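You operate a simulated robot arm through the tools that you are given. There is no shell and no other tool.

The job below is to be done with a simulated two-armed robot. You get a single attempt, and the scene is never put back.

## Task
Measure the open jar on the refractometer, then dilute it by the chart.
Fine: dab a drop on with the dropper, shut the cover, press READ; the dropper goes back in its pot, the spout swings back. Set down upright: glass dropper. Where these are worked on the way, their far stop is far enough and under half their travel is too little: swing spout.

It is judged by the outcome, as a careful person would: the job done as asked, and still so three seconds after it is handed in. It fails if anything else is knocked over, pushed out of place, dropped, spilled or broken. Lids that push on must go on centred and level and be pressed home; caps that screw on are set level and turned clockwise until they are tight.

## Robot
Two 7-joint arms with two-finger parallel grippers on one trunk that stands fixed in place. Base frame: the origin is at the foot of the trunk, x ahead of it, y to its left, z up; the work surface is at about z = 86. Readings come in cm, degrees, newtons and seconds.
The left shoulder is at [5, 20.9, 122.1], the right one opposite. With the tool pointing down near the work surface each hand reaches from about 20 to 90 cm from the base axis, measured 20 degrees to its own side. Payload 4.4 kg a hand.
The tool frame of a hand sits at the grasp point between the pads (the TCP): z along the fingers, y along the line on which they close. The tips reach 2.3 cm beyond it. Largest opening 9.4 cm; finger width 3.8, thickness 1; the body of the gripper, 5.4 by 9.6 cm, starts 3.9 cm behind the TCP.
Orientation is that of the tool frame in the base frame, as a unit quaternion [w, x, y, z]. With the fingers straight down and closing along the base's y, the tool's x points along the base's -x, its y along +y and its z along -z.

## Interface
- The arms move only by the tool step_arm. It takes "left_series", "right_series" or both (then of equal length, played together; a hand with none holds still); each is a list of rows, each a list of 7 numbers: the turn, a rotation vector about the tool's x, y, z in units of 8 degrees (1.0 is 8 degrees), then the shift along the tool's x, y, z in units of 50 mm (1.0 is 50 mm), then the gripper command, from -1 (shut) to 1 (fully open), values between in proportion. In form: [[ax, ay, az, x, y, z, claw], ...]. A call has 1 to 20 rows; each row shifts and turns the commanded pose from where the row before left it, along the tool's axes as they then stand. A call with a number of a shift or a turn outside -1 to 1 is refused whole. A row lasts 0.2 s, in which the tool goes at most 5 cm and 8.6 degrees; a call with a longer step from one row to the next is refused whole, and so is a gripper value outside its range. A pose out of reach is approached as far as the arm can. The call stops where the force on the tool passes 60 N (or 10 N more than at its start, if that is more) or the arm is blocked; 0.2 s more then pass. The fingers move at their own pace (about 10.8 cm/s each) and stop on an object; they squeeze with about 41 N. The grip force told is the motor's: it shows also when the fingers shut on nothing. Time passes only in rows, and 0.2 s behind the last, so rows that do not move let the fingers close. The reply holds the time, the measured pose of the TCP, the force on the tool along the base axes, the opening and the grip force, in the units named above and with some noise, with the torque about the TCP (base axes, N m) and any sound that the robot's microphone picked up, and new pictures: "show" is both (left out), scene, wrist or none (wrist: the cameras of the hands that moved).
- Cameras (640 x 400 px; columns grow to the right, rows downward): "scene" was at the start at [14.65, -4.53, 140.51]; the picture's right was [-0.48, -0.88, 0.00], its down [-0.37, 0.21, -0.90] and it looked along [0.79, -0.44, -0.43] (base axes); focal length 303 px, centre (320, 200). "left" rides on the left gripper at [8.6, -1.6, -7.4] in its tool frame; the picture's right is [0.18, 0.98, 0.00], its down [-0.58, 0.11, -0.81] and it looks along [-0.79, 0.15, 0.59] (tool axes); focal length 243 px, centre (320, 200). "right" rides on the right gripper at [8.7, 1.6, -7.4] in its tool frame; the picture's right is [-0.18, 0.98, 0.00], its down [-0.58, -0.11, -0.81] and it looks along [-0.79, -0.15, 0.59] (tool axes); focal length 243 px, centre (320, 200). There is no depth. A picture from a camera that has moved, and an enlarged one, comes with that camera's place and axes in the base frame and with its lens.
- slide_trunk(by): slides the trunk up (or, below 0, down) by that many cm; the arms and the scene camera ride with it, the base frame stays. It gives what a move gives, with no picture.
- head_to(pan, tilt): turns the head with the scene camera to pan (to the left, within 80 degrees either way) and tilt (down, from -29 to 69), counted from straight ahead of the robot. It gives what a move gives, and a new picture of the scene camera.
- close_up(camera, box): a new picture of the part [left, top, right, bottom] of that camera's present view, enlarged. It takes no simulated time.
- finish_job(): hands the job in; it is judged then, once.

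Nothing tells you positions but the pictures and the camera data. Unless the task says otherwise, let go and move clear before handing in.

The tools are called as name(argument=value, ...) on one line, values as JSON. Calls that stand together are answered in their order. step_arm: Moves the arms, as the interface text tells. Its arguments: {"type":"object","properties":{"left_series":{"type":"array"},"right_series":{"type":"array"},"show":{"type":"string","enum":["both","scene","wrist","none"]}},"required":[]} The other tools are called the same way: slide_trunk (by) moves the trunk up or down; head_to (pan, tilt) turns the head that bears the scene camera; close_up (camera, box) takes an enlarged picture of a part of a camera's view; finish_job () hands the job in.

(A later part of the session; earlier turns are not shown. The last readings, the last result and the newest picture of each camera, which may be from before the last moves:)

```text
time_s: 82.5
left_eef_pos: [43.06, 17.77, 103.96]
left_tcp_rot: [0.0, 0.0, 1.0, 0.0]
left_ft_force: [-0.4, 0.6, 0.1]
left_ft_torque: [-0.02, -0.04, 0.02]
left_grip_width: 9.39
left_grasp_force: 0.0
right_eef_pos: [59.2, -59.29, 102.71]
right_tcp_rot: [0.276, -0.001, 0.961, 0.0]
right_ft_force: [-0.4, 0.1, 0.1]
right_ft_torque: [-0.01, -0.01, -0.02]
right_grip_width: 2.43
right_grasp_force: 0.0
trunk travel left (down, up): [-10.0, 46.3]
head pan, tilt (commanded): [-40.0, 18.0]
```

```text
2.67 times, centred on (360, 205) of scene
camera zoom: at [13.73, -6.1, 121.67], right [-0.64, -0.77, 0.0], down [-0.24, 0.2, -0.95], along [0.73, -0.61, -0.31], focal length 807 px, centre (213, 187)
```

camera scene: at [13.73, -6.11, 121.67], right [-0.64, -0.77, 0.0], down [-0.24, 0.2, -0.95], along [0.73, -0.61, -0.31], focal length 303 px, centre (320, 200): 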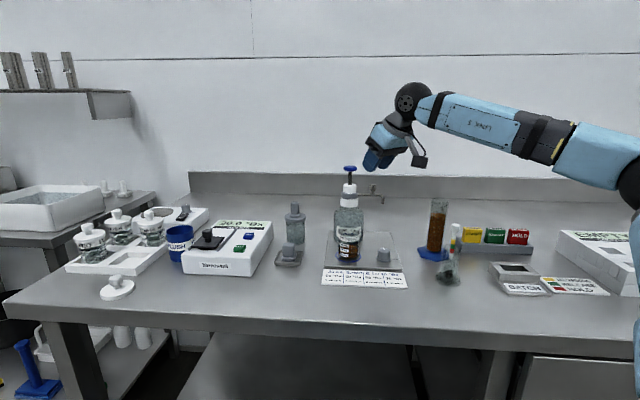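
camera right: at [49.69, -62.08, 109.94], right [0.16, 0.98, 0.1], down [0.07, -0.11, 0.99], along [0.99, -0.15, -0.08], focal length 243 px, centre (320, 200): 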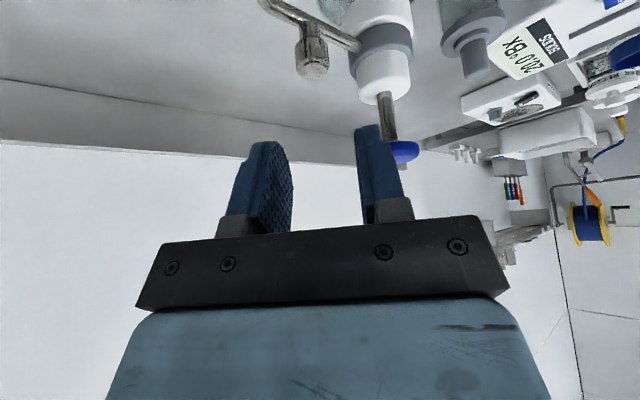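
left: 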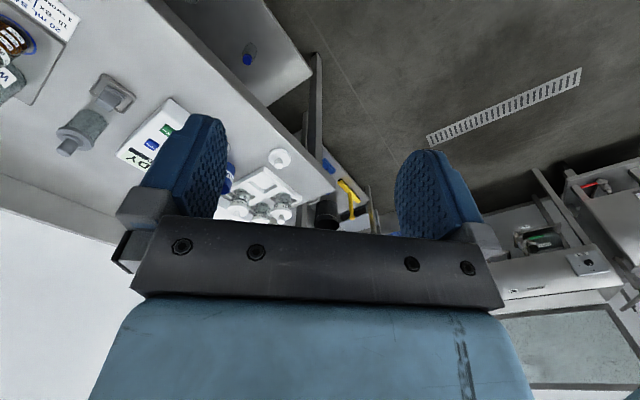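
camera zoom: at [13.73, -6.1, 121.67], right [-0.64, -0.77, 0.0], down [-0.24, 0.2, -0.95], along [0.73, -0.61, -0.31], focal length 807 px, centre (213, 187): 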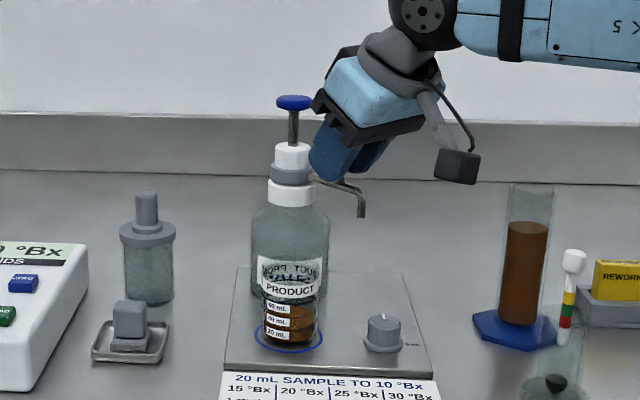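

The spout follows smoothly, now pointing straight toward the robot. I'll continue the arc toward the jar.

step_arm(right_series=[[0, 0, 0, -0.0066, 0.1498, 0.0041, -0.489], [0, 0, 0, -0.0234, 0.1476, 0.0146, -0.489], [0, 0, 0, -0.0397, 0.1424, 0.0248, -0.489], [0, 0, 0, -0.0555, 0.1352, 0.0347, -0.489], [0, 0, 0, 0, 0, 0, -0.489]], show="none")

close_up(camera="right", box=[200, 60, 440, 210])

close_up(camera="scene", box=[300, 130, 420, 280])

```text
time_s: 83.8
left_eef_pos: [43.03, 17.72, 104.09]
left_tcp_rot: [-0.001, 0.0, 1.0, 0.0]
left_ft_force: [0.6, -0.1, 0.0]
left_ft_torque: [-0.01, 0.01, 0.0]
left_grip_width: 9.4
left_grasp_force: 0.1
right_eef_pos: [59.93, -56.35, 102.95]
right_tcp_rot: [0.276, -0.001, 0.961, 0.001]
right_ft_force: [0.1, -0.2, 0.0]
right_ft_torque: [-0.01, 0.0, 0.0]
right_grip_width: 2.41
right_grasp_force: 0.0
trunk travel left (down, up): [-10.0, 46.3]
head pan, tilt (commanded): [-40.0, 18.0]
```

```text
2.67 times, centred on (320, 135) of right
camera zoom: at [48.76, -54.87, 104.69], right [0.16, 0.98, 0.1], down [0.07, -0.11, 0.99], along [0.99, -0.15, -0.08], focal length 647 px, centre (320, 373)
```

zoom: 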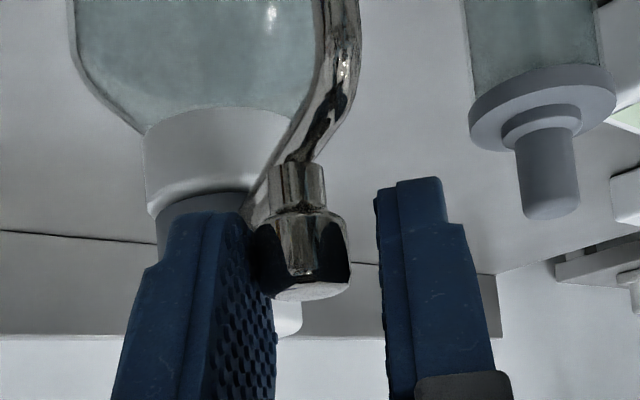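

```text
2.67 times, centred on (360, 205) of scene
camera zoom: at [13.73, -6.1, 121.67], right [-0.64, -0.77, 0.0], down [-0.24, 0.2, -0.95], along [0.73, -0.61, -0.31], focal length 807 px, centre (213, 187)
```

zoom: 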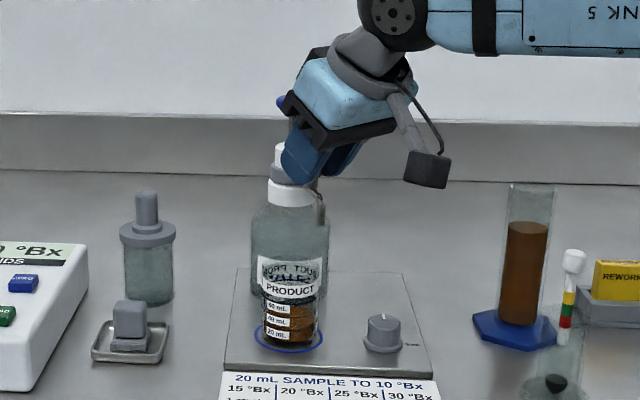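

The spout tip is nearing the jar. I'll do the remaining arc in small steps until its stop.

step_arm(right_series=[[0, 0, 0, -0.07, 0.1252, 0.0438, -0.489], [0, 0, 0, -0.0834, 0.1132, 0.0522, -0.489], [0, 0, 0, 0, 0, 0, -0.489]], show="none")

close_up(camera="right", box=[200, 60, 440, 210])

close_up(camera="scene", box=[300, 150, 400, 275])

```text
time_s: 84.5
left_eef_pos: [42.92, 17.65, 104.04]
left_tcp_rot: [0.0, 0.0, 1.0, 0.0]
left_ft_force: [-0.5, 0.2, 0.4]
left_ft_torque: [0.04, 0.01, 0.01]
left_grip_width: 9.4
left_grasp_force: 0.0
right_eef_pos: [60.8, -55.28, 102.82]
right_tcp_rot: [0.275, 0.0, 0.961, 0.001]
right_ft_force: [0.5, -1.1, 0.3]
right_ft_torque: [0.01, -0.03, -0.02]
right_grip_width: 2.44
right_grasp_force: 0.1
trunk travel left (down, up): [-10.0, 46.3]
head pan, tilt (commanded): [-40.0, 18.0]
```

```text
2.67 times, centred on (320, 135) of right
camera zoom: at [49.64, -53.69, 104.66], right [0.16, 0.98, 0.1], down [0.07, -0.11, 0.99], along [0.99, -0.15, -0.08], focal length 647 px, centre (320, 373)
```

zoom: 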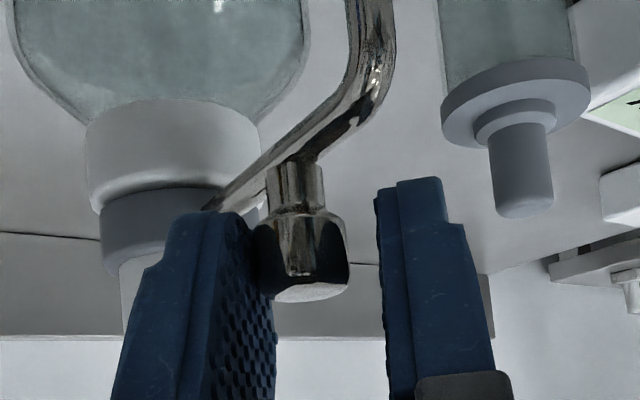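

```text
3.20 times, centred on (350, 212) of scene
camera zoom: at [13.73, -6.09, 121.67], right [-0.64, -0.77, 0.0], down [-0.24, 0.2, -0.95], along [0.73, -0.61, -0.31], focal length 969 px, centre (224, 160)
```

zoom: 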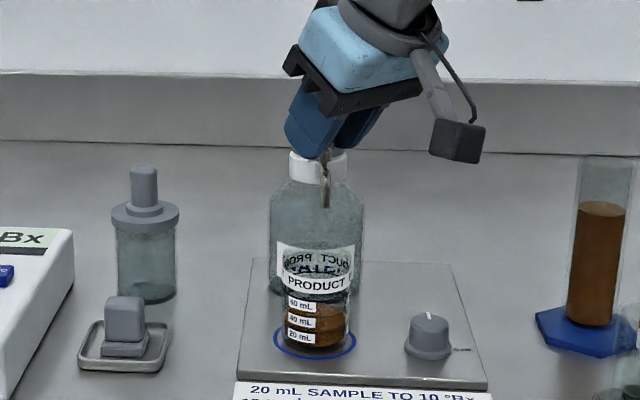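

The spout tip is almost exactly above the jar. I'll keep nudging gently to find the stop.

step_arm(right_series=[[0, 0, 0, -0.045, 0.055, 0.028, -0.489], [0, 0, 0, -0.045, 0.05, 0.028, -0.489], [0, 0, 0, 0, 0, 0, -0.489]], show="none")

close_up(camera="right", box=[200, 60, 440, 210])

close_up(camera="scene", box=[300, 150, 400, 275])

```text
time_s: 85.3
left_eef_pos: [42.91, 17.61, 104.18]
left_tcp_rot: [-0.001, 0.0, 1.0, 0.0]
left_ft_force: [-0.7, 0.1, 0.9]
left_ft_torque: [0.0, -0.03, 0.0]
left_grip_width: 9.4
left_grasp_force: 0.1
right_eef_pos: [61.3, -54.73, 102.84]
right_tcp_rot: [0.276, 0.0, 0.961, 0.001]
right_ft_force: [-1.6, -9.8, 2.8]
right_ft_torque: [-0.2, 0.09, -0.06]
right_grip_width: 2.82
right_grasp_force: 4.5
trunk travel left (down, up): [-10.0, 46.3]
head pan, tilt (commanded): [-40.0, 18.0]
```

```text
2.67 times, centred on (320, 135) of right
camera zoom: at [50.13, -53.22, 104.58], right [0.16, 0.98, 0.1], down [0.06, -0.11, 0.99], along [0.99, -0.15, -0.08], focal length 647 px, centre (320, 373)
```

zoom: 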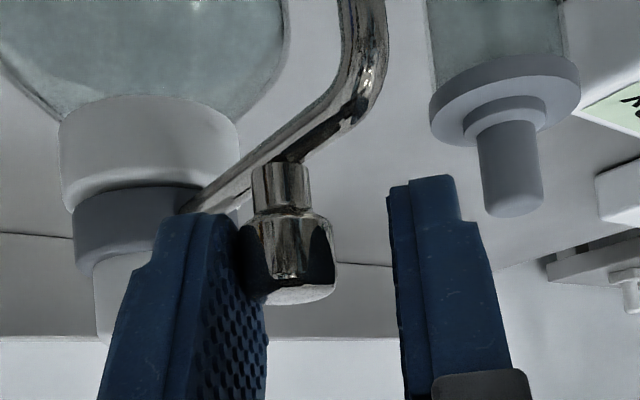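

```text
3.20 times, centred on (350, 212) of scene
camera zoom: at [13.69, -6.17, 121.68], right [-0.64, -0.77, 0.0], down [-0.24, 0.2, -0.95], along [0.73, -0.61, -0.31], focal length 969 px, centre (224, 160)
```

zoom: 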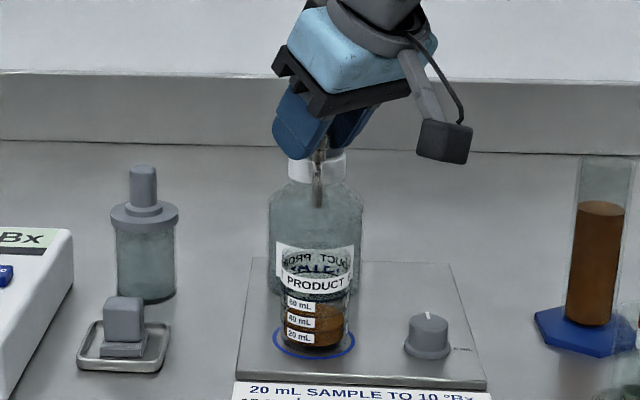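

The spout has hit its stop right over the jar. I'll back the fingers off, slide clear toward the robot, raise, straighten and close the hand above the pump head.

step_arm(right_series=[[0, 0, 0, 0.068, -0.07, -0.042, -0.45], [0, 0, 0, 0.136, 0, -0.085, -0.35], [0, 0, 0, 0.136, 0, -0.085, -0.23], [0, 0, 0, -0.318, 0, -0.509, -0.23], [0, 0, 0, -0.318, 0, -0.509, -0.23], [0, 0, 0, -0.318, 0, -0.509, -0.5], [0, 1, 0, 0, 0, 0, -1], [0, 1, 0, 0, 0, 0, -1], [0, 1, 0, 0, 0, 0, -1], [0, 1, 0, 0, 0, 0, -1], [0, 0, 0, 0, 0, 0, -1]], show="both")

close_up(camera="scene", box=[300, 150, 400, 275])

close_up(camera="right", box=[200, 0, 400, 180])

```text
time_s: 87.8
left_eef_pos: [43.01, 17.71, 104.08]
left_tcp_rot: [0.001, -0.001, 1.0, 0.0]
left_ft_force: [-0.1, -0.5, 0.7]
left_ft_torque: [-0.03, -0.02, -0.04]
left_grip_width: 9.39
left_grasp_force: 0.0
right_eef_pos: [59.34, -54.96, 111.81]
right_tcp_rot: [0.001, -0.001, 1.0, -0.001]
right_ft_force: [0.3, 0.2, -0.6]
right_ft_torque: [-0.05, 0.04, 0.02]
right_grip_width: 0.01
right_grasp_force: 40.9
trunk travel left (down, up): [-10.0, 46.3]
head pan, tilt (commanded): [-40.0, 18.0]
camera scene: at [13.71, -6.1, 121.68], right [-0.64, -0.77, 0.0], down [-0.24, 0.2, -0.95], along [0.73, -0.61, -0.31], focal length 303 px, centre (320, 200)
camera right: at [50.84, -53.53, 119.28], right [0.18, 0.98, 0.0], down [0.58, -0.11, 0.81], along [0.79, -0.15, -0.59], focal length 243 px, centre (320, 200)
```

scene: 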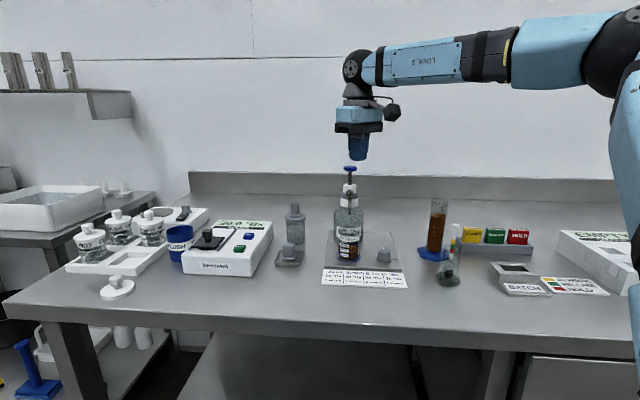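
right: 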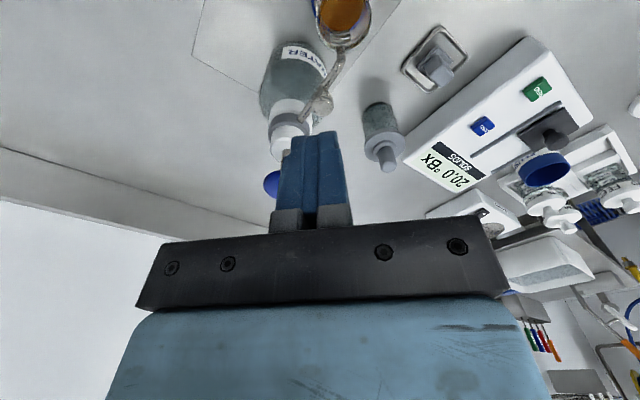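

```text
3.20 times, centred on (350, 212) of scene
camera zoom: at [13.71, -6.1, 121.68], right [-0.64, -0.77, 0.0], down [-0.24, 0.2, -0.95], along [0.73, -0.61, -0.31], focal length 969 px, centre (224, 160)
```

zoom: 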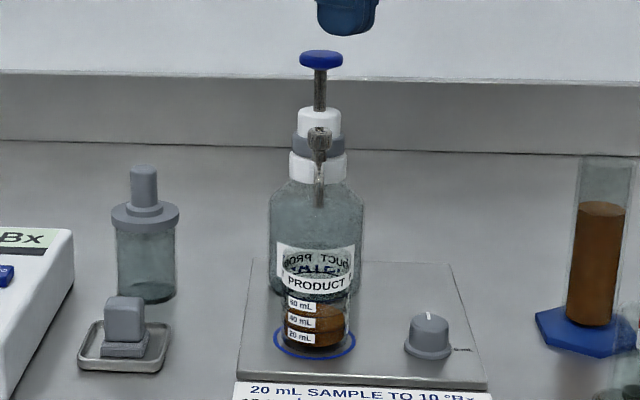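

```text
2.22 times, centred on (300, 90) of right
camera zoom: at [50.84, -53.53, 119.28], right [0.18, 0.98, 0.0], down [0.58, -0.11, 0.81], along [0.79, -0.15, -0.59], focal length 539 px, centre (364, 444)
```

zoom: 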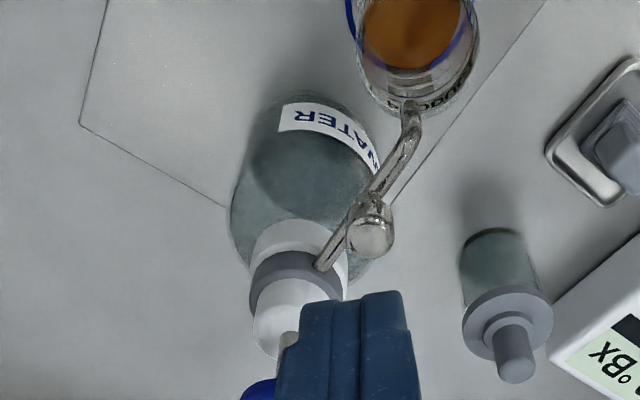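

The spout points into the jar mouth. Now I'll move the closed fingertips over the pump head at about (65.6, -59.4).

step_arm(right_series=[[0, 0, 0, -0.63, -0.445, 0, -1], [0, 0, 0, -0.63, -0.445, 0, -1], [0, 0, 0, 0, 0, 0, -1]], show="wrist")

close_up(camera="scene", box=[300, 130, 400, 275])

close_up(camera="right", box=[240, 60, 400, 180])

```text
time_s: 88.5
left_eef_pos: [42.88, 17.82, 104.09]
left_tcp_rot: [0.001, 0.0, 1.0, 0.0]
left_ft_force: [-0.5, 0.2, -0.3]
left_ft_torque: [0.0, -0.02, 0.0]
left_grip_width: 9.4
left_grasp_force: 0.1
right_eef_pos: [64.56, -59.1, 111.97]
right_tcp_rot: [0.0, 0.001, 1.0, 0.0]
right_ft_force: [0.1, 0.1, -0.2]
right_ft_torque: [-0.01, -0.02, 0.0]
right_grip_width: 0.02
right_grasp_force: 41.3
right hand out of reach, approached as far as the arm can: row 2
trunk travel left (down, up): [-10.0, 46.3]
head pan, tilt (commanded): [-40.0, 18.0]
camera right: at [56.09, -57.52, 119.36], right [0.19, 0.98, 0.0], down [0.58, -0.11, 0.81], along [0.79, -0.15, -0.59], focal length 243 px, centre (320, 200)
```

right: 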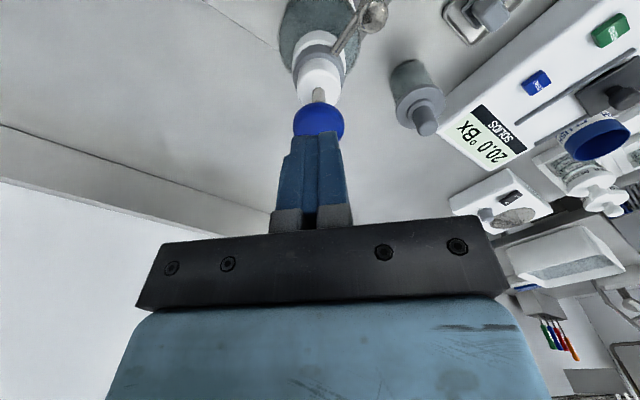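

```text
2.76 times, centred on (350, 202) of scene
camera zoom: at [13.65, -6.07, 121.7], right [-0.64, -0.77, 0.0], down [-0.24, 0.2, -0.95], along [0.73, -0.61, -0.31], focal length 835 px, centre (237, 193)
```

zoom: 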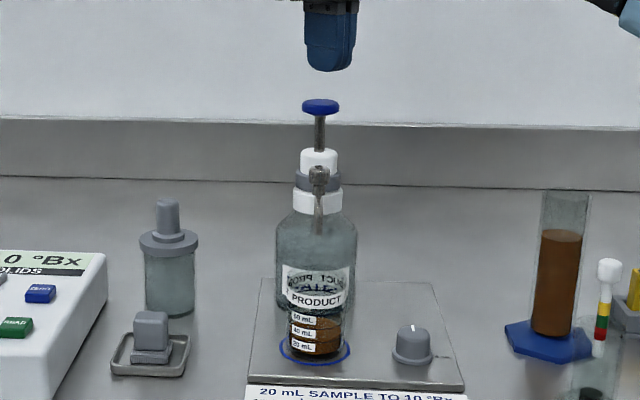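

```text
3.33 times, centred on (320, 120) of right
camera zoom: at [56.09, -57.52, 119.36], right [0.19, 0.98, 0.0], down [0.58, -0.11, 0.81], along [0.79, -0.15, -0.59], focal length 809 px, centre (320, 467)
```

zoom: 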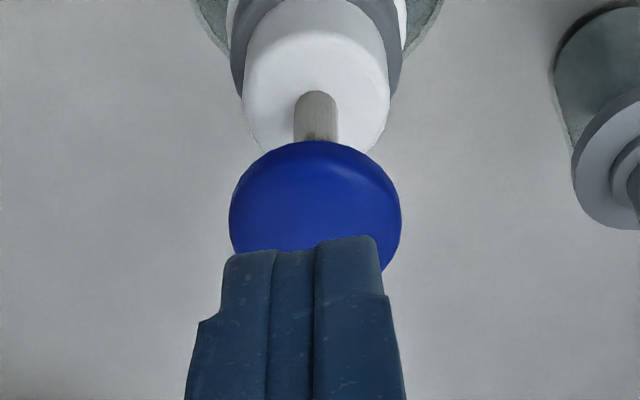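

The head is at (65.65, -59.4); I'm about 1 cm short. I'll go lower and close in on the centre, staying just above it.

step_arm(right_series=[[0, 0, 0, 0, 0, 0.25, -1], [0, 0, 0, -0.1, -0.03, 0.2, -1], [0, 0, 0, -0.12, -0.03, 0, -1], [0, 0, 0, 0, 0, 0, -1]], show="none")

close_up(camera="right", box=[240, 60, 400, 180])

close_up(camera="scene", box=[300, 130, 400, 275])

```text
time_s: 89.5
left_eef_pos: [43.02, 17.7, 104.05]
left_tcp_rot: [0.0, 0.001, 1.0, 0.0]
left_ft_force: [-0.1, -0.2, 0.6]
left_ft_torque: [0.02, 0.0, 0.02]
left_grip_width: 9.38
left_grasp_force: 0.1
right_eef_pos: [65.82, -59.25, 109.67]
right_tcp_rot: [0.001, 0.002, 1.0, -0.001]
right_ft_force: [0.7, 0.2, 0.1]
right_ft_torque: [0.03, 0.03, -0.02]
right_grip_width: 0.0
right_grasp_force: 41.5
trunk travel left (down, up): [-10.0, 46.3]
head pan, tilt (commanded): [-40.0, 18.0]
```

```text
3.33 times, centred on (320, 120) of right
camera zoom: at [57.3, -57.66, 117.12], right [0.19, 0.98, 0.0], down [0.58, -0.11, 0.81], along [0.79, -0.15, -0.59], focal length 809 px, centre (320, 467)
```

zoom: 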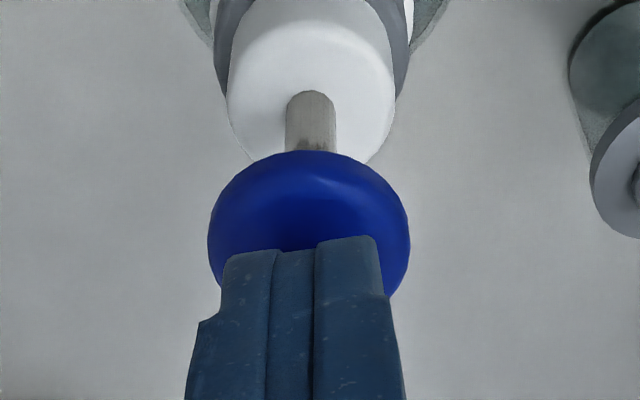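

```text
2.76 times, centred on (350, 202) of scene
camera zoom: at [13.72, -6.08, 121.68], right [-0.64, -0.77, 0.0], down [-0.24, 0.2, -0.95], along [0.73, -0.61, -0.31], focal length 835 px, centre (237, 193)
```

zoom: 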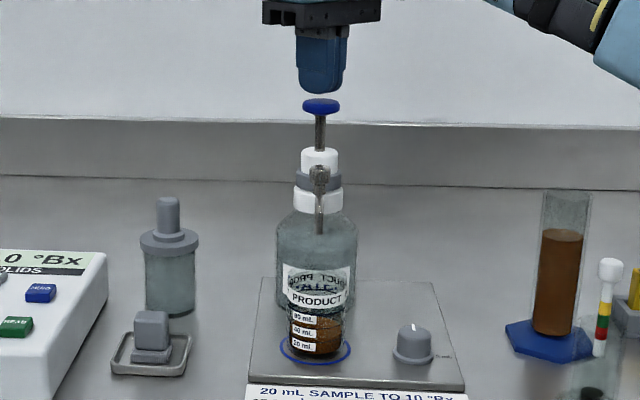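

Centred over the pump head. I'll press down in steps for the first stroke and watch force and sound.

step_arm(right_series=[[0, 0, 0, 0.02, -0.02, 0.2, -1], [0, 0, 0, 0, 0, 0.1, -1], [0, 0, 0, 0, 0, 0.08, -1], [0, 0, 0, 0, 0, 0.08, -1], [0, 0, 0, 0, 0, 0, -1]], show="none")

close_up(camera="scene", box=[310, 145, 390, 270])

```text
time_s: 90.8
left_eef_pos: [42.99, 17.72, 104.08]
left_tcp_rot: [0.0, 0.0, 1.0, 0.0]
left_ft_force: [-0.3, 0.5, 0.2]
left_ft_torque: [0.01, -0.03, 0.02]
left_grip_width: 9.42
left_grasp_force: 0.0
right_eef_pos: [65.7, -59.32, 107.42]
right_tcp_rot: [0.0, 0.0, 1.0, 0.0]
right_ft_force: [0.5, 0.6, 0.6]
right_ft_torque: [0.02, 0.01, -0.01]
right_grip_width: 0.02
right_grasp_force: 41.6
trunk travel left (down, up): [-10.0, 46.3]
head pan, tilt (commanded): [-40.0, 18.0]
```

```text
3.20 times, centred on (350, 208) of scene
camera zoom: at [13.71, -6.07, 121.68], right [-0.64, -0.77, 0.0], down [-0.24, 0.2, -0.95], along [0.73, -0.61, -0.31], focal length 969 px, centre (224, 176)
```

zoom: 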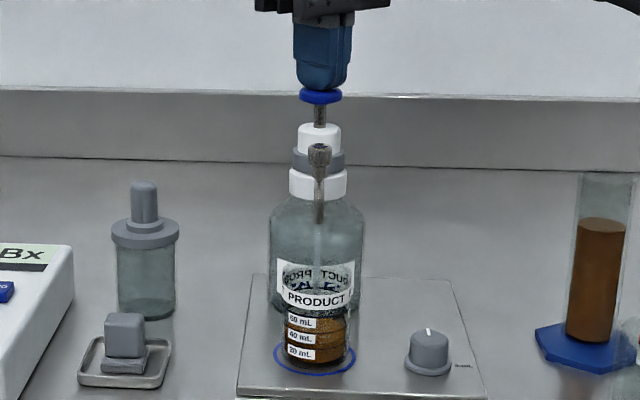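

Water is streaming into the jar as the head goes down. I'll continue to the bottom of the stroke.

step_arm(right_series=[[0, 0, 0, 0, 0, 0.08, -1], [0, 0, 0, 0, 0, 0.08, -1], [0, 0, 0, 0, 0, 0.08, -1], [0, 0, 0, 0, 0, 0.05, -1], [0, 0, 0, 0, 0, 0, -1]], show="none")

close_up(camera="scene", box=[310, 145, 390, 270])

```text
time_s: 92.0
left_eef_pos: [42.89, 17.8, 104.03]
left_tcp_rot: [0.0, 0.001, 1.0, 0.0]
left_ft_force: [0.1, 0.9, -0.5]
left_ft_torque: [-0.03, -0.03, -0.02]
left_grip_width: 9.4
left_grasp_force: 0.0
right_eef_pos: [65.69, -59.42, 105.85]
right_tcp_rot: [0.001, 0.001, 1.0, 0.0]
right_ft_force: [0.7, -1.7, 2.5]
right_ft_torque: [0.0, -0.01, 0.02]
right_grip_width: 0.0
right_grasp_force: 40.5
trunk travel left (down, up): [-10.0, 46.3]
head pan, tilt (commanded): [-40.0, 18.0]
heard: click
```

```text
3.20 times, centred on (350, 208) of scene
camera zoom: at [13.7, -6.08, 121.68], right [-0.64, -0.77, 0.0], down [-0.24, 0.2, -0.95], along [0.73, -0.61, -0.31], focal length 969 px, centre (224, 176)
```

zoom: 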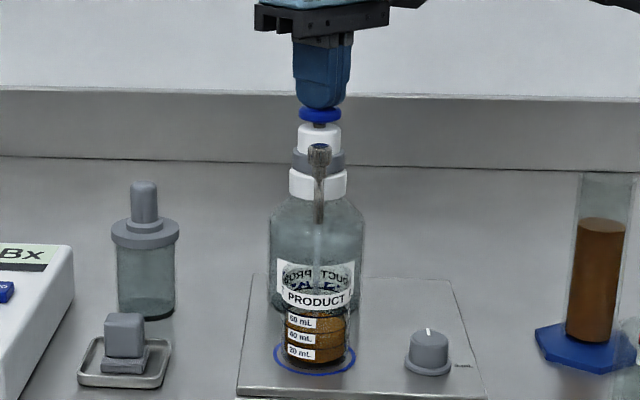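

A click was heard near the bottom. I'll press a touch more to be sure it's against the stop.

step_arm(right_series=[[0, 0, 0, 0, 0, 0.04, -1], [0, 0, 0, 0, 0, 0.04, -1], [0, 0, 0, 0, 0, 0, -1]], show="none")

close_up(camera="scene", box=[310, 145, 390, 270])

```text
time_s: 92.8
left_eef_pos: [42.88, 17.75, 104.1]
left_tcp_rot: [0.001, 0.0, 1.0, -0.001]
left_ft_force: [-0.1, 0.6, -0.8]
left_ft_torque: [-0.01, 0.0, -0.02]
left_grip_width: 9.38
left_grasp_force: 0.1
right_eef_pos: [65.61, -59.29, 105.8]
right_tcp_rot: [0.003, 0.0, 1.0, -0.001]
right_ft_force: [6.5, -5.9, 19.1]
right_ft_torque: [-0.17, -0.17, 0.06]
right_grip_width: 0.0
right_grasp_force: 41.0
trunk travel left (down, up): [-10.0, 46.3]
head pan, tilt (commanded): [-40.0, 18.0]
```

```text
3.20 times, centred on (350, 208) of scene
camera zoom: at [13.61, -5.98, 121.72], right [-0.64, -0.77, 0.0], down [-0.24, 0.2, -0.95], along [0.73, -0.61, -0.31], focal length 969 px, centre (224, 176)
```

zoom: 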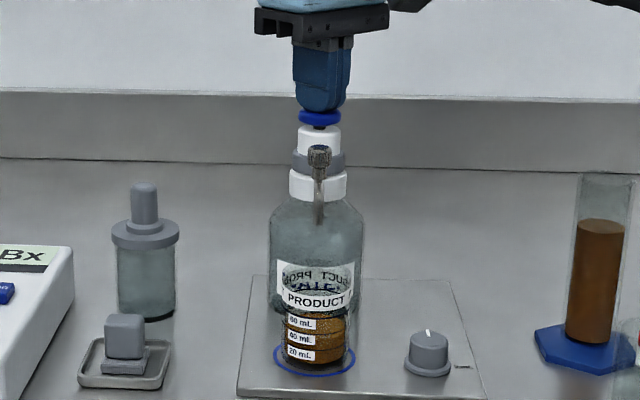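

The stroke is complete (hard stop at 19 N). I'll release upward and let the head spring back.

step_arm(right_series=[[0, 0, 0, 0, 0, -0.12, -1], [0, 0, 0, 0, 0, -0.16, -1], [0, 0, 0, 0, 0, -0.2, -1], [0, 0, 0, 0, 0, -0.2, -1], [0, 0, 0, 0, 0, -0.16, -1], [0, 0, 0, 0, 0, 0, -1]], show="none")

close_up(camera="scene", box=[310, 145, 390, 270])

close_up(camera="scene", box=[330, 225, 370, 265])

close_up(camera="right", box=[240, 60, 400, 180])

```text
time_s: 94.2
left_eef_pos: [42.95, 17.75, 104.08]
left_tcp_rot: [0.0, 0.0, 1.0, 0.001]
left_ft_force: [-0.4, -0.3, 0.2]
left_ft_torque: [0.02, 0.04, -0.02]
left_grip_width: 9.39
left_grasp_force: 0.0
right_eef_pos: [65.65, -59.42, 109.62]
right_tcp_rot: [0.001, 0.002, 1.0, 0.001]
right_ft_force: [-0.3, 0.1, -0.2]
right_ft_torque: [0.0, 0.02, 0.01]
right_grip_width: 0.0
right_grasp_force: 40.6
trunk travel left (down, up): [-10.0, 46.3]
head pan, tilt (commanded): [-40.0, 18.0]
```

```text
3.20 times, centred on (350, 208) of scene
camera zoom: at [13.73, -6.09, 121.67], right [-0.64, -0.77, 0.0], down [-0.24, 0.2, -0.95], along [0.73, -0.61, -0.31], focal length 969 px, centre (224, 176)
```

zoom: 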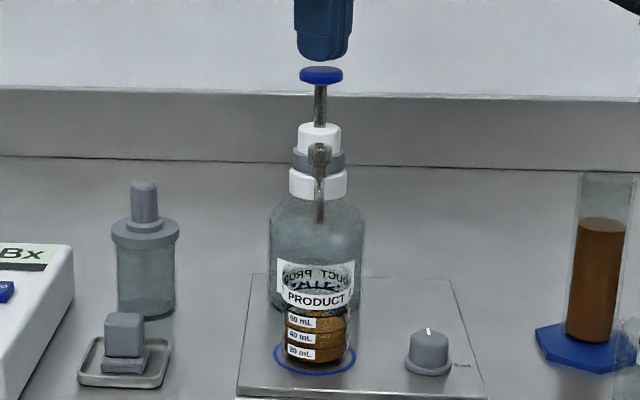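

```text
10.00 times, centred on (350, 245) of scene
camera zoom: at [13.73, -6.09, 121.67], right [-0.64, -0.77, 0.0], down [-0.24, 0.2, -0.95], along [0.73, -0.61, -0.31], focal length 3027 px, centre (20, -250)
```

zoom: 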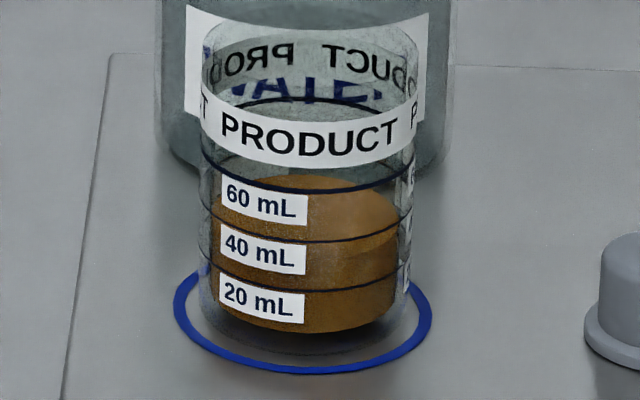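

```text
3.33 times, centred on (320, 120) of right
camera zoom: at [57.19, -57.75, 117.09], right [0.19, 0.98, 0.0], down [0.58, -0.11, 0.81], along [0.79, -0.15, -0.59], focal length 809 px, centre (320, 467)
```

zoom: 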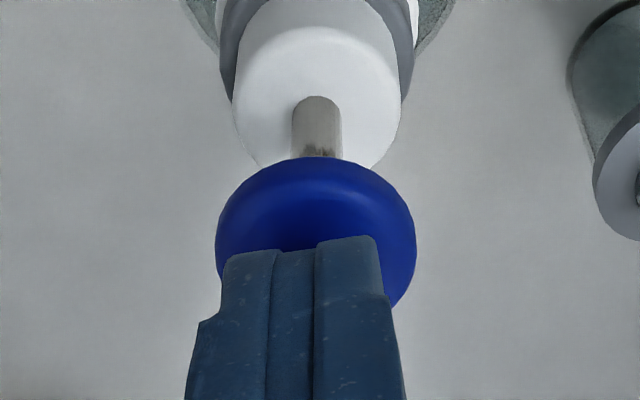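

The level rose by half a graduation (about 30 mL) and the head sprang back to the top. Now the second stroke, the same way.

step_arm(right_series=[[0, 0, 0, 0, 0, 0.2, -1], [0, 0, 0, 0, 0, 0.1, -1], [0, 0, 0, 0, 0, 0.08, -1], [0, 0, 0, 0, 0, 0.08, -1], [0, 0, 0, 0, 0, 0.08, -1], [0, 0, 0, 0, 0, 0.08, -1], [0, 0, 0, 0, 0, 0.08, -1], [0, 0, 0, 0, 0, 0.05, -1], [0, 0, 0, 0, 0, 0.03, -1], [0, 0, 0, 0, 0, 0.03, -1], [0, 0, 0, 0, 0, 0, -1]], show="none")

close_up(camera="scene", box=[310, 145, 390, 270])

```text
time_s: 96.5
left_eef_pos: [42.93, 17.73, 104.12]
left_tcp_rot: [0.0, 0.0, 1.0, 0.001]
left_ft_force: [0.0, 0.3, -1.2]
left_ft_torque: [0.01, 0.0, -0.01]
left_grip_width: 9.41
left_grasp_force: 0.0
right_eef_pos: [65.58, -59.29, 105.83]
right_tcp_rot: [0.002, 0.0, 1.0, 0.0]
right_ft_force: [0.9, -4.9, 12.6]
right_ft_torque: [-0.1, -0.09, 0.0]
right_grip_width: 0.01
right_grasp_force: 41.1
trunk travel left (down, up): [-10.0, 46.3]
head pan, tilt (commanded): [-40.0, 18.0]
heard: click
```

```text
3.20 times, centred on (350, 208) of scene
camera zoom: at [13.63, -6.03, 121.71], right [-0.64, -0.77, 0.0], down [-0.24, 0.2, -0.95], along [0.73, -0.61, -0.31], focal length 969 px, centre (224, 176)
```

zoom: 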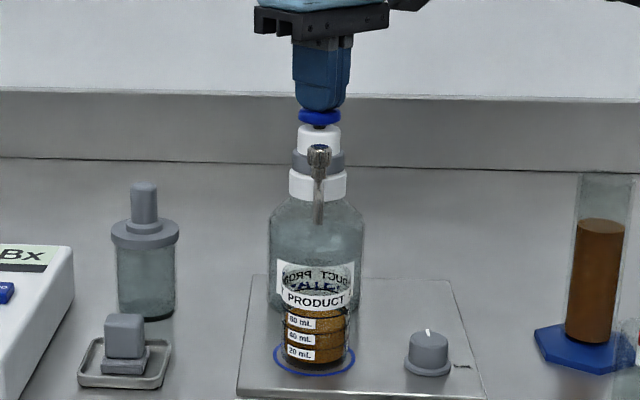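

Second click and hard stop. I'll release fully and check the level.

step_arm(right_series=[[0, 0, 0, 0, 0, -0.12, -1], [0, 0, 0, 0, 0, -0.16, -1], [0, 0, 0, 0, 0, -0.2, -1], [0, 0, 0, 0, 0, -0.2, -1], [0, 0, 0, 0, 0, -0.3, -1], [0, 0, 0, 0.2, 0, -0.2, -1], [0, 0, 0, 0, 0, 0, -1]], show="none")

close_up(camera="scene", box=[310, 145, 390, 270])

close_up(camera="scene", box=[330, 225, 370, 265])

```text
time_s: 98.2
left_eef_pos: [43.06, 17.6, 104.12]
left_tcp_rot: [0.0, 0.0, 1.0, 0.0]
left_ft_force: [-0.1, 0.3, -0.6]
left_ft_torque: [0.01, -0.01, -0.01]
left_grip_width: 9.4
left_grasp_force: 0.0
right_eef_pos: [64.18, -59.62, 111.15]
right_tcp_rot: [0.0, 0.0, 1.0, 0.0]
right_ft_force: [-0.2, 0.1, -0.9]
right_ft_torque: [-0.01, 0.02, 0.02]
right_grip_width: 0.0
right_grasp_force: 41.6
right hand out of reach, approached as far as the arm can: row 5
trunk travel left (down, up): [-10.0, 46.3]
head pan, tilt (commanded): [-40.0, 18.0]
```

```text
3.20 times, centred on (350, 208) of scene
camera zoom: at [13.75, -6.13, 121.66], right [-0.64, -0.77, 0.0], down [-0.24, 0.2, -0.95], along [0.73, -0.61, -0.31], focal length 969 px, centre (224, 176)
```

zoom: 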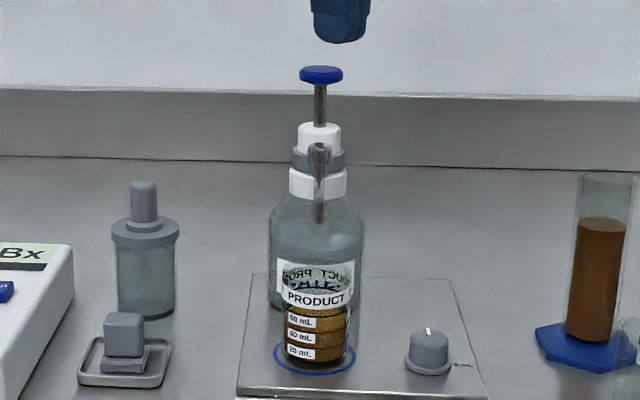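

```text
10.00 times, centred on (350, 245) of scene
camera zoom: at [13.75, -6.13, 121.66], right [-0.64, -0.77, 0.0], down [-0.24, 0.2, -0.95], along [0.73, -0.61, -0.31], focal length 3027 px, centre (20, -250)
```

zoom: 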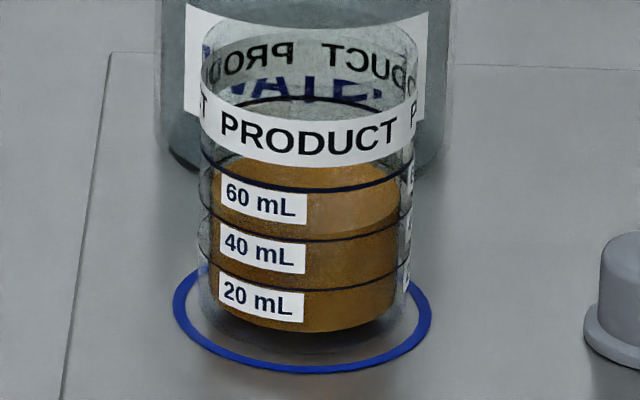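

The level is exactly at the 40 mL line now. Next I'll swing the spout back: tilt again, open the fingers and go over the spout knob at about (61.6, -55.3).

step_arm(right_series=[[0, 0, 0, 0.62, 0.43, 0, -1], [0, 0, 0, 0.62, 0.43, 0, -0.6], [0, -1, 0, 0, 0, 0, -0.23], [0, -1, 0, 0, 0, 0, -0.23], [0, -1, 0, 0, 0, 0, -0.23], [0, -1, 0, 0, 0, 0, -0.23], [0, 0, 0, -0.036, 0, 0.376, -0.23], [0, 0, 0, -0.036, 0, 0.376, -0.23], [0, 0, 0, 0, 0, 0, -0.23]], show="wrist")

close_up(camera="right", box=[200, 0, 440, 150])

close_up(camera="scene", box=[310, 120, 410, 245])

```text
time_s: 100.2
left_eef_pos: [42.97, 17.7, 104.15]
left_tcp_rot: [0.0, -0.001, 1.0, -0.001]
left_ft_force: [0.3, -0.1, 0.3]
left_ft_torque: [-0.02, 0.0, 0.0]
left_grip_width: 9.36
left_grasp_force: 0.1
right_eef_pos: [60.07, -55.12, 108.24]
right_tcp_rot: [0.277, 0.0, 0.961, 0.0]
right_ft_force: [-0.2, 1.1, 0.0]
right_ft_torque: [0.01, 0.01, 0.03]
right_grip_width: 3.6
right_grasp_force: 0.1
trunk travel left (down, up): [-10.0, 46.3]
head pan, tilt (commanded): [-40.0, 18.0]
camera right: at [48.92, -53.66, 110.06], right [0.16, 0.98, 0.1], down [0.06, -0.11, 0.99], along [0.99, -0.15, -0.08], focal length 243 px, centre (320, 200)
```

right: 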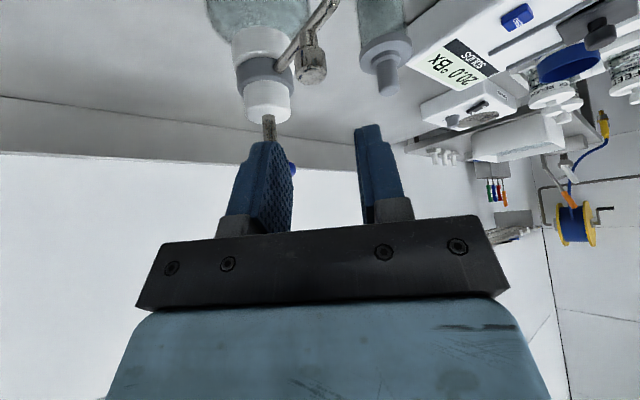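

```text
2.67 times, centred on (320, 75) of right
camera zoom: at [48.92, -53.66, 110.06], right [0.16, 0.98, 0.1], down [0.06, -0.11, 0.99], along [0.99, -0.15, -0.08], focal length 647 px, centre (320, 533)
```

zoom: 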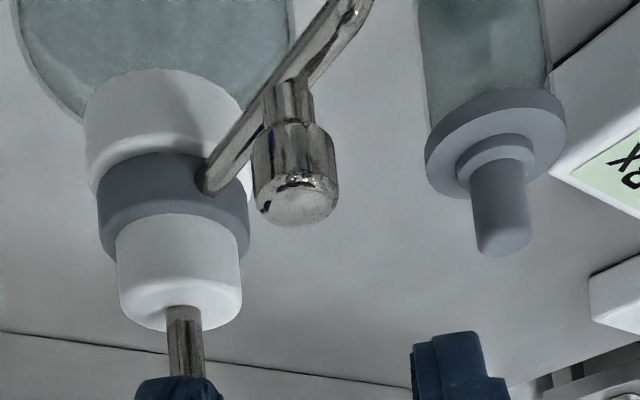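

```text
3.20 times, centred on (360, 182) of scene
camera zoom: at [13.72, -6.08, 121.68], right [-0.64, -0.77, 0.0], down [-0.24, 0.2, -0.95], along [0.73, -0.61, -0.31], focal length 969 px, centre (192, 256)
```

zoom: 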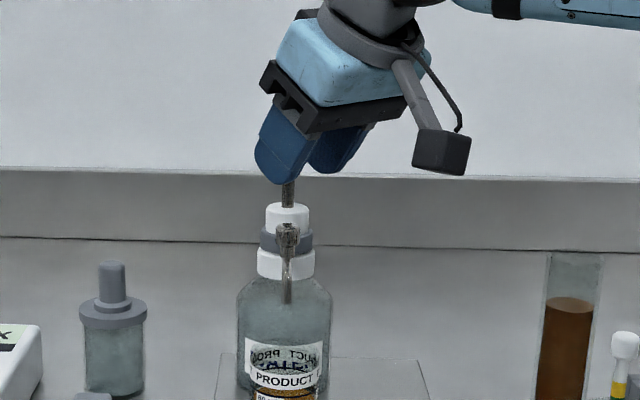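

Knob at about (61.85, -55.4). I'll lower the fingers astride it again.

step_arm(right_series=[[0, 0, 0, 0.147, -0.019, 0.336, -0.3], [0, 0, 0, 0.147, -0.019, 0.336, -0.3], [0, 0, 0, 0.147, -0.019, 0.33, -0.3], [0, 0, 0, 0, 0, 0, -0.3]], show="none")

close_up(camera="right", box=[200, 60, 440, 210])

close_up(camera="scene", box=[310, 120, 410, 245])

```text
time_s: 101.2
left_eef_pos: [42.93, 17.64, 104.03]
left_tcp_rot: [0.001, 0.0, 1.0, 0.0]
left_ft_force: [0.0, 0.4, -0.3]
left_ft_torque: [0.01, -0.02, 0.02]
left_grip_width: 9.39
left_grasp_force: 0.0
right_eef_pos: [60.95, -55.31, 103.05]
right_tcp_rot: [0.276, -0.001, 0.961, 0.0]
right_ft_force: [-0.3, 0.2, 0.1]
right_ft_torque: [-0.01, -0.05, -0.01]
right_grip_width: 3.29
right_grasp_force: 0.0
trunk travel left (down, up): [-10.0, 46.3]
head pan, tilt (commanded): [-40.0, 18.0]
```

```text
2.67 times, centred on (320, 135) of right
camera zoom: at [49.9, -53.94, 104.64], right [0.16, 0.98, 0.1], down [0.07, -0.11, 0.99], along [0.99, -0.15, -0.08], focal length 647 px, centre (320, 373)
```

zoom: 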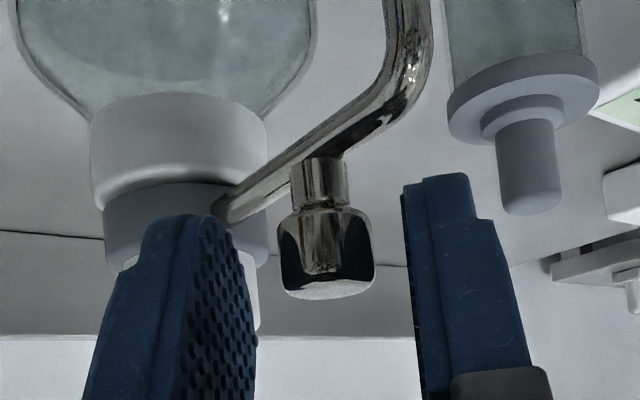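

```text
3.20 times, centred on (360, 182) of scene
camera zoom: at [13.72, -6.08, 121.68], right [-0.64, -0.77, 0.0], down [-0.24, 0.2, -0.95], along [0.73, -0.61, -0.31], focal length 969 px, centre (192, 256)
```

zoom: 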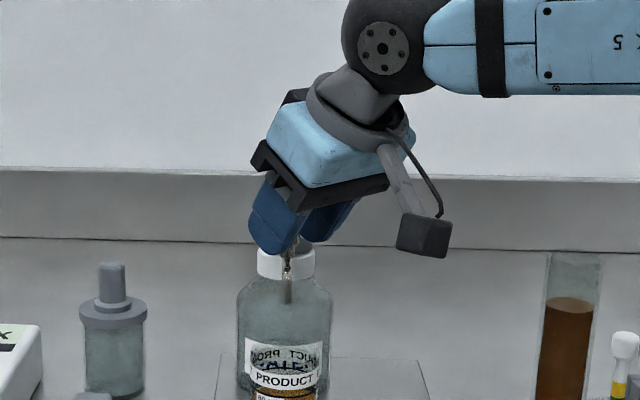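

The knob is straddled. I'll narrow the gap and swing the spout back along the arc, first half.

step_arm(right_series=[[0, 0, 0, 0, 0, 0.02, -0.489], [0, 0, 0, 0, -0.06, 0, -0.489], [0, 0, 0, 0.0834, -0.1132, -0.0522, -0.489], [0, 0, 0, 0.07, -0.1252, -0.0438, -0.489], [0, 0, 0, 0.0555, -0.1352, -0.0347, -0.489], [0, 0, 0, 0.0397, -0.1424, -0.0248, -0.489], [0, 0, 0, 0.0234, -0.1476, -0.0146, -0.489], [0, 0, 0, 0.0066, -0.1498, -0.0041, -0.489], [0, 0, 0, 0, 0, 0, -0.489]], show="none")

close_up(camera="right", box=[200, 60, 440, 210])

close_up(camera="scene", box=[300, 130, 420, 280])

```text
time_s: 103.2
left_eef_pos: [42.95, 17.81, 104.0]
left_tcp_rot: [0.0, 0.001, 1.0, 0.0]
left_ft_force: [0.5, 0.0, 1.4]
left_ft_torque: [0.01, 0.0, -0.03]
left_grip_width: 9.42
left_grasp_force: 0.0
right_eef_pos: [59.24, -59.91, 102.68]
right_tcp_rot: [0.277, 0.001, 0.961, -0.001]
right_ft_force: [0.7, -0.4, -0.6]
right_ft_torque: [0.04, 0.05, 0.0]
right_grip_width: 2.42
right_grasp_force: 0.0
trunk travel left (down, up): [-10.0, 46.3]
head pan, tilt (commanded): [-40.0, 18.0]
```

```text
2.67 times, centred on (320, 135) of right
camera zoom: at [48.26, -58.34, 104.52], right [0.16, 0.98, 0.1], down [0.07, -0.11, 0.99], along [0.99, -0.15, -0.08], focal length 647 px, centre (320, 373)
```

zoom: 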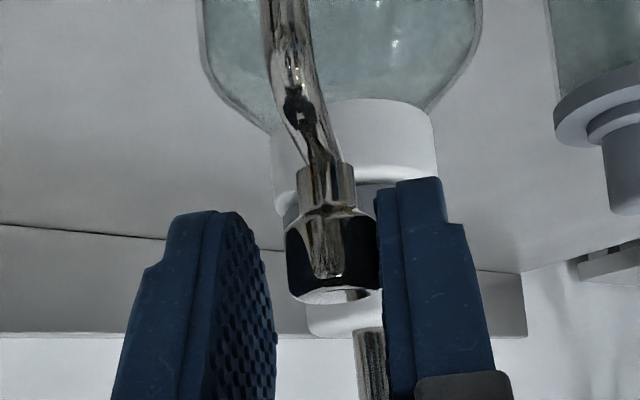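

```text
2.67 times, centred on (360, 205) of scene
camera zoom: at [13.73, -6.09, 121.67], right [-0.64, -0.77, 0.0], down [-0.24, 0.2, -0.95], along [0.73, -0.61, -0.31], focal length 807 px, centre (213, 187)
```

zoom: 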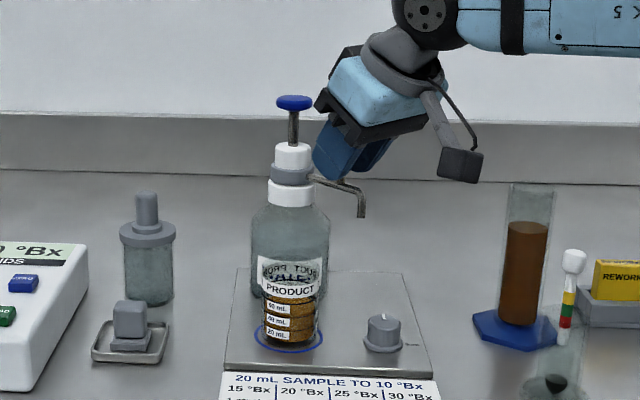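

Halfway back and moving freely. I'll continue the second half of the arc to the original position.

step_arm(right_series=[[0, 0, 0, -0.0102, -0.1496, 0.0064, -0.489], [0, 0, 0, -0.0268, -0.1466, 0.0167, -0.489], [0, 0, 0, -0.0431, -0.1412, 0.0269, -0.489], [0, 0, 0, -0.0587, -0.1332, 0.0367, -0.489], [0, 0, 0, -0.0729, -0.123, 0.0456, -0.489], [0, 0, 0, 0, 0, 0, -0.489]], show="none")

close_up(camera="right", box=[200, 60, 440, 210])

close_up(camera="scene", box=[300, 130, 420, 280])

```text
time_s: 104.5
left_eef_pos: [42.89, 17.69, 104.05]
left_tcp_rot: [0.0, -0.001, 1.0, 0.0]
left_ft_force: [0.4, -0.5, -0.3]
left_ft_torque: [-0.02, 0.01, -0.02]
left_grip_width: 9.39
left_grasp_force: 0.1
right_eef_pos: [60.66, -63.2, 102.7]
right_tcp_rot: [0.276, -0.001, 0.961, 0.0]
right_ft_force: [-0.2, -0.3, -0.4]
right_ft_torque: [-0.01, 0.0, -0.02]
right_grip_width: 2.41
right_grasp_force: 0.0
trunk travel left (down, up): [-10.0, 46.3]
head pan, tilt (commanded): [-40.0, 18.0]
```

```text
2.67 times, centred on (320, 135) of right
camera zoom: at [49.53, -61.69, 104.51], right [0.16, 0.98, 0.1], down [0.07, -0.11, 0.99], along [0.99, -0.15, -0.08], focal length 647 px, centre (320, 373)
```

zoom: 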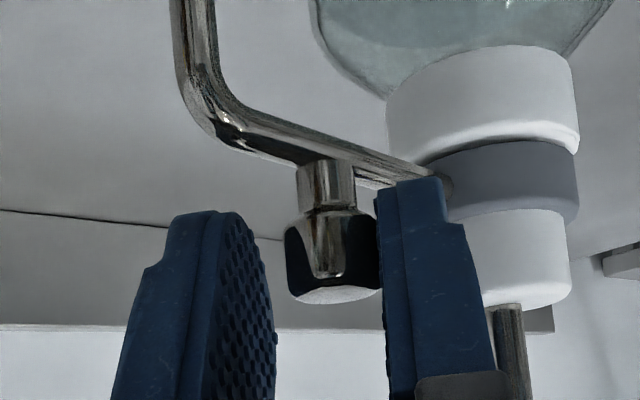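

```text
2.67 times, centred on (360, 205) of scene
camera zoom: at [13.73, -6.09, 121.67], right [-0.64, -0.77, 0.0], down [-0.24, 0.2, -0.95], along [0.73, -0.61, -0.31], focal length 807 px, centre (213, 187)
```

zoom: 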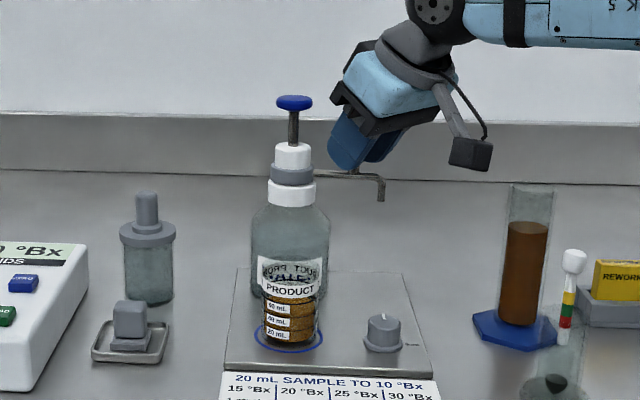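

About 0.7 cm of travel remains to the original spot. I'll finish it gently.

step_arm(right_series=[[0, 0, 0, -0.055, -0.075, 0.034, -0.489], [0, 0, 0, -0.045, -0.06, 0.028, -0.489], [0, 0, 0, 0, 0, 0, -0.489]], show="none")

close_up(camera="right", box=[200, 60, 440, 210])

close_up(camera="scene", box=[300, 130, 420, 280])

```text
time_s: 105.3
left_eef_pos: [43.02, 17.74, 103.99]
left_tcp_rot: [0.0, 0.001, 1.0, 0.0]
left_ft_force: [0.2, 0.2, -0.9]
left_ft_torque: [0.0, 0.03, 0.0]
left_grip_width: 9.43
left_grasp_force: 0.0
right_eef_pos: [61.13, -63.89, 102.88]
right_tcp_rot: [0.276, -0.001, 0.961, 0.001]
right_ft_force: [-0.6, 2.1, 0.7]
right_ft_torque: [0.05, 0.0, 0.03]
right_grip_width: 2.51
right_grasp_force: 1.2
trunk travel left (down, up): [-10.0, 46.3]
head pan, tilt (commanded): [-40.0, 18.0]
```

```text
2.67 times, centred on (320, 135) of right
camera zoom: at [50.06, -62.36, 104.54], right [0.16, 0.98, 0.1], down [0.07, -0.11, 0.99], along [0.99, -0.15, -0.08], focal length 647 px, centre (320, 373)
```

zoom: 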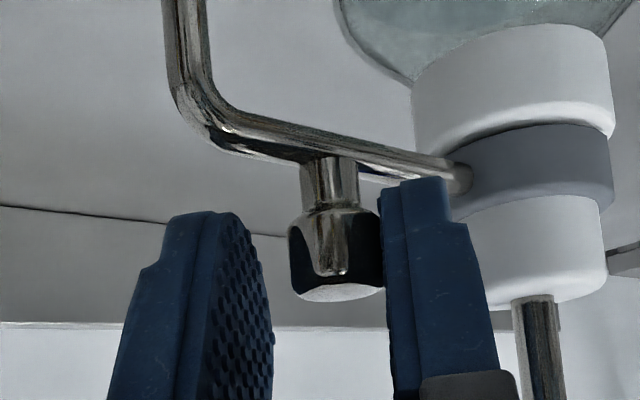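

```text
2.67 times, centred on (360, 205) of scene
camera zoom: at [13.72, -6.06, 121.68], right [-0.64, -0.77, 0.0], down [-0.24, 0.2, -0.95], along [0.73, -0.61, -0.31], focal length 807 px, centre (213, 187)
```

zoom: 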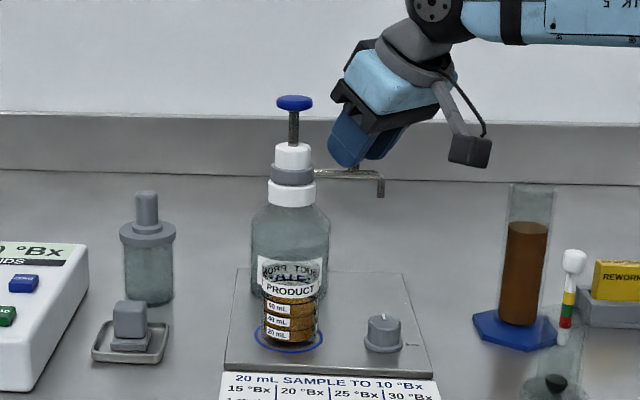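

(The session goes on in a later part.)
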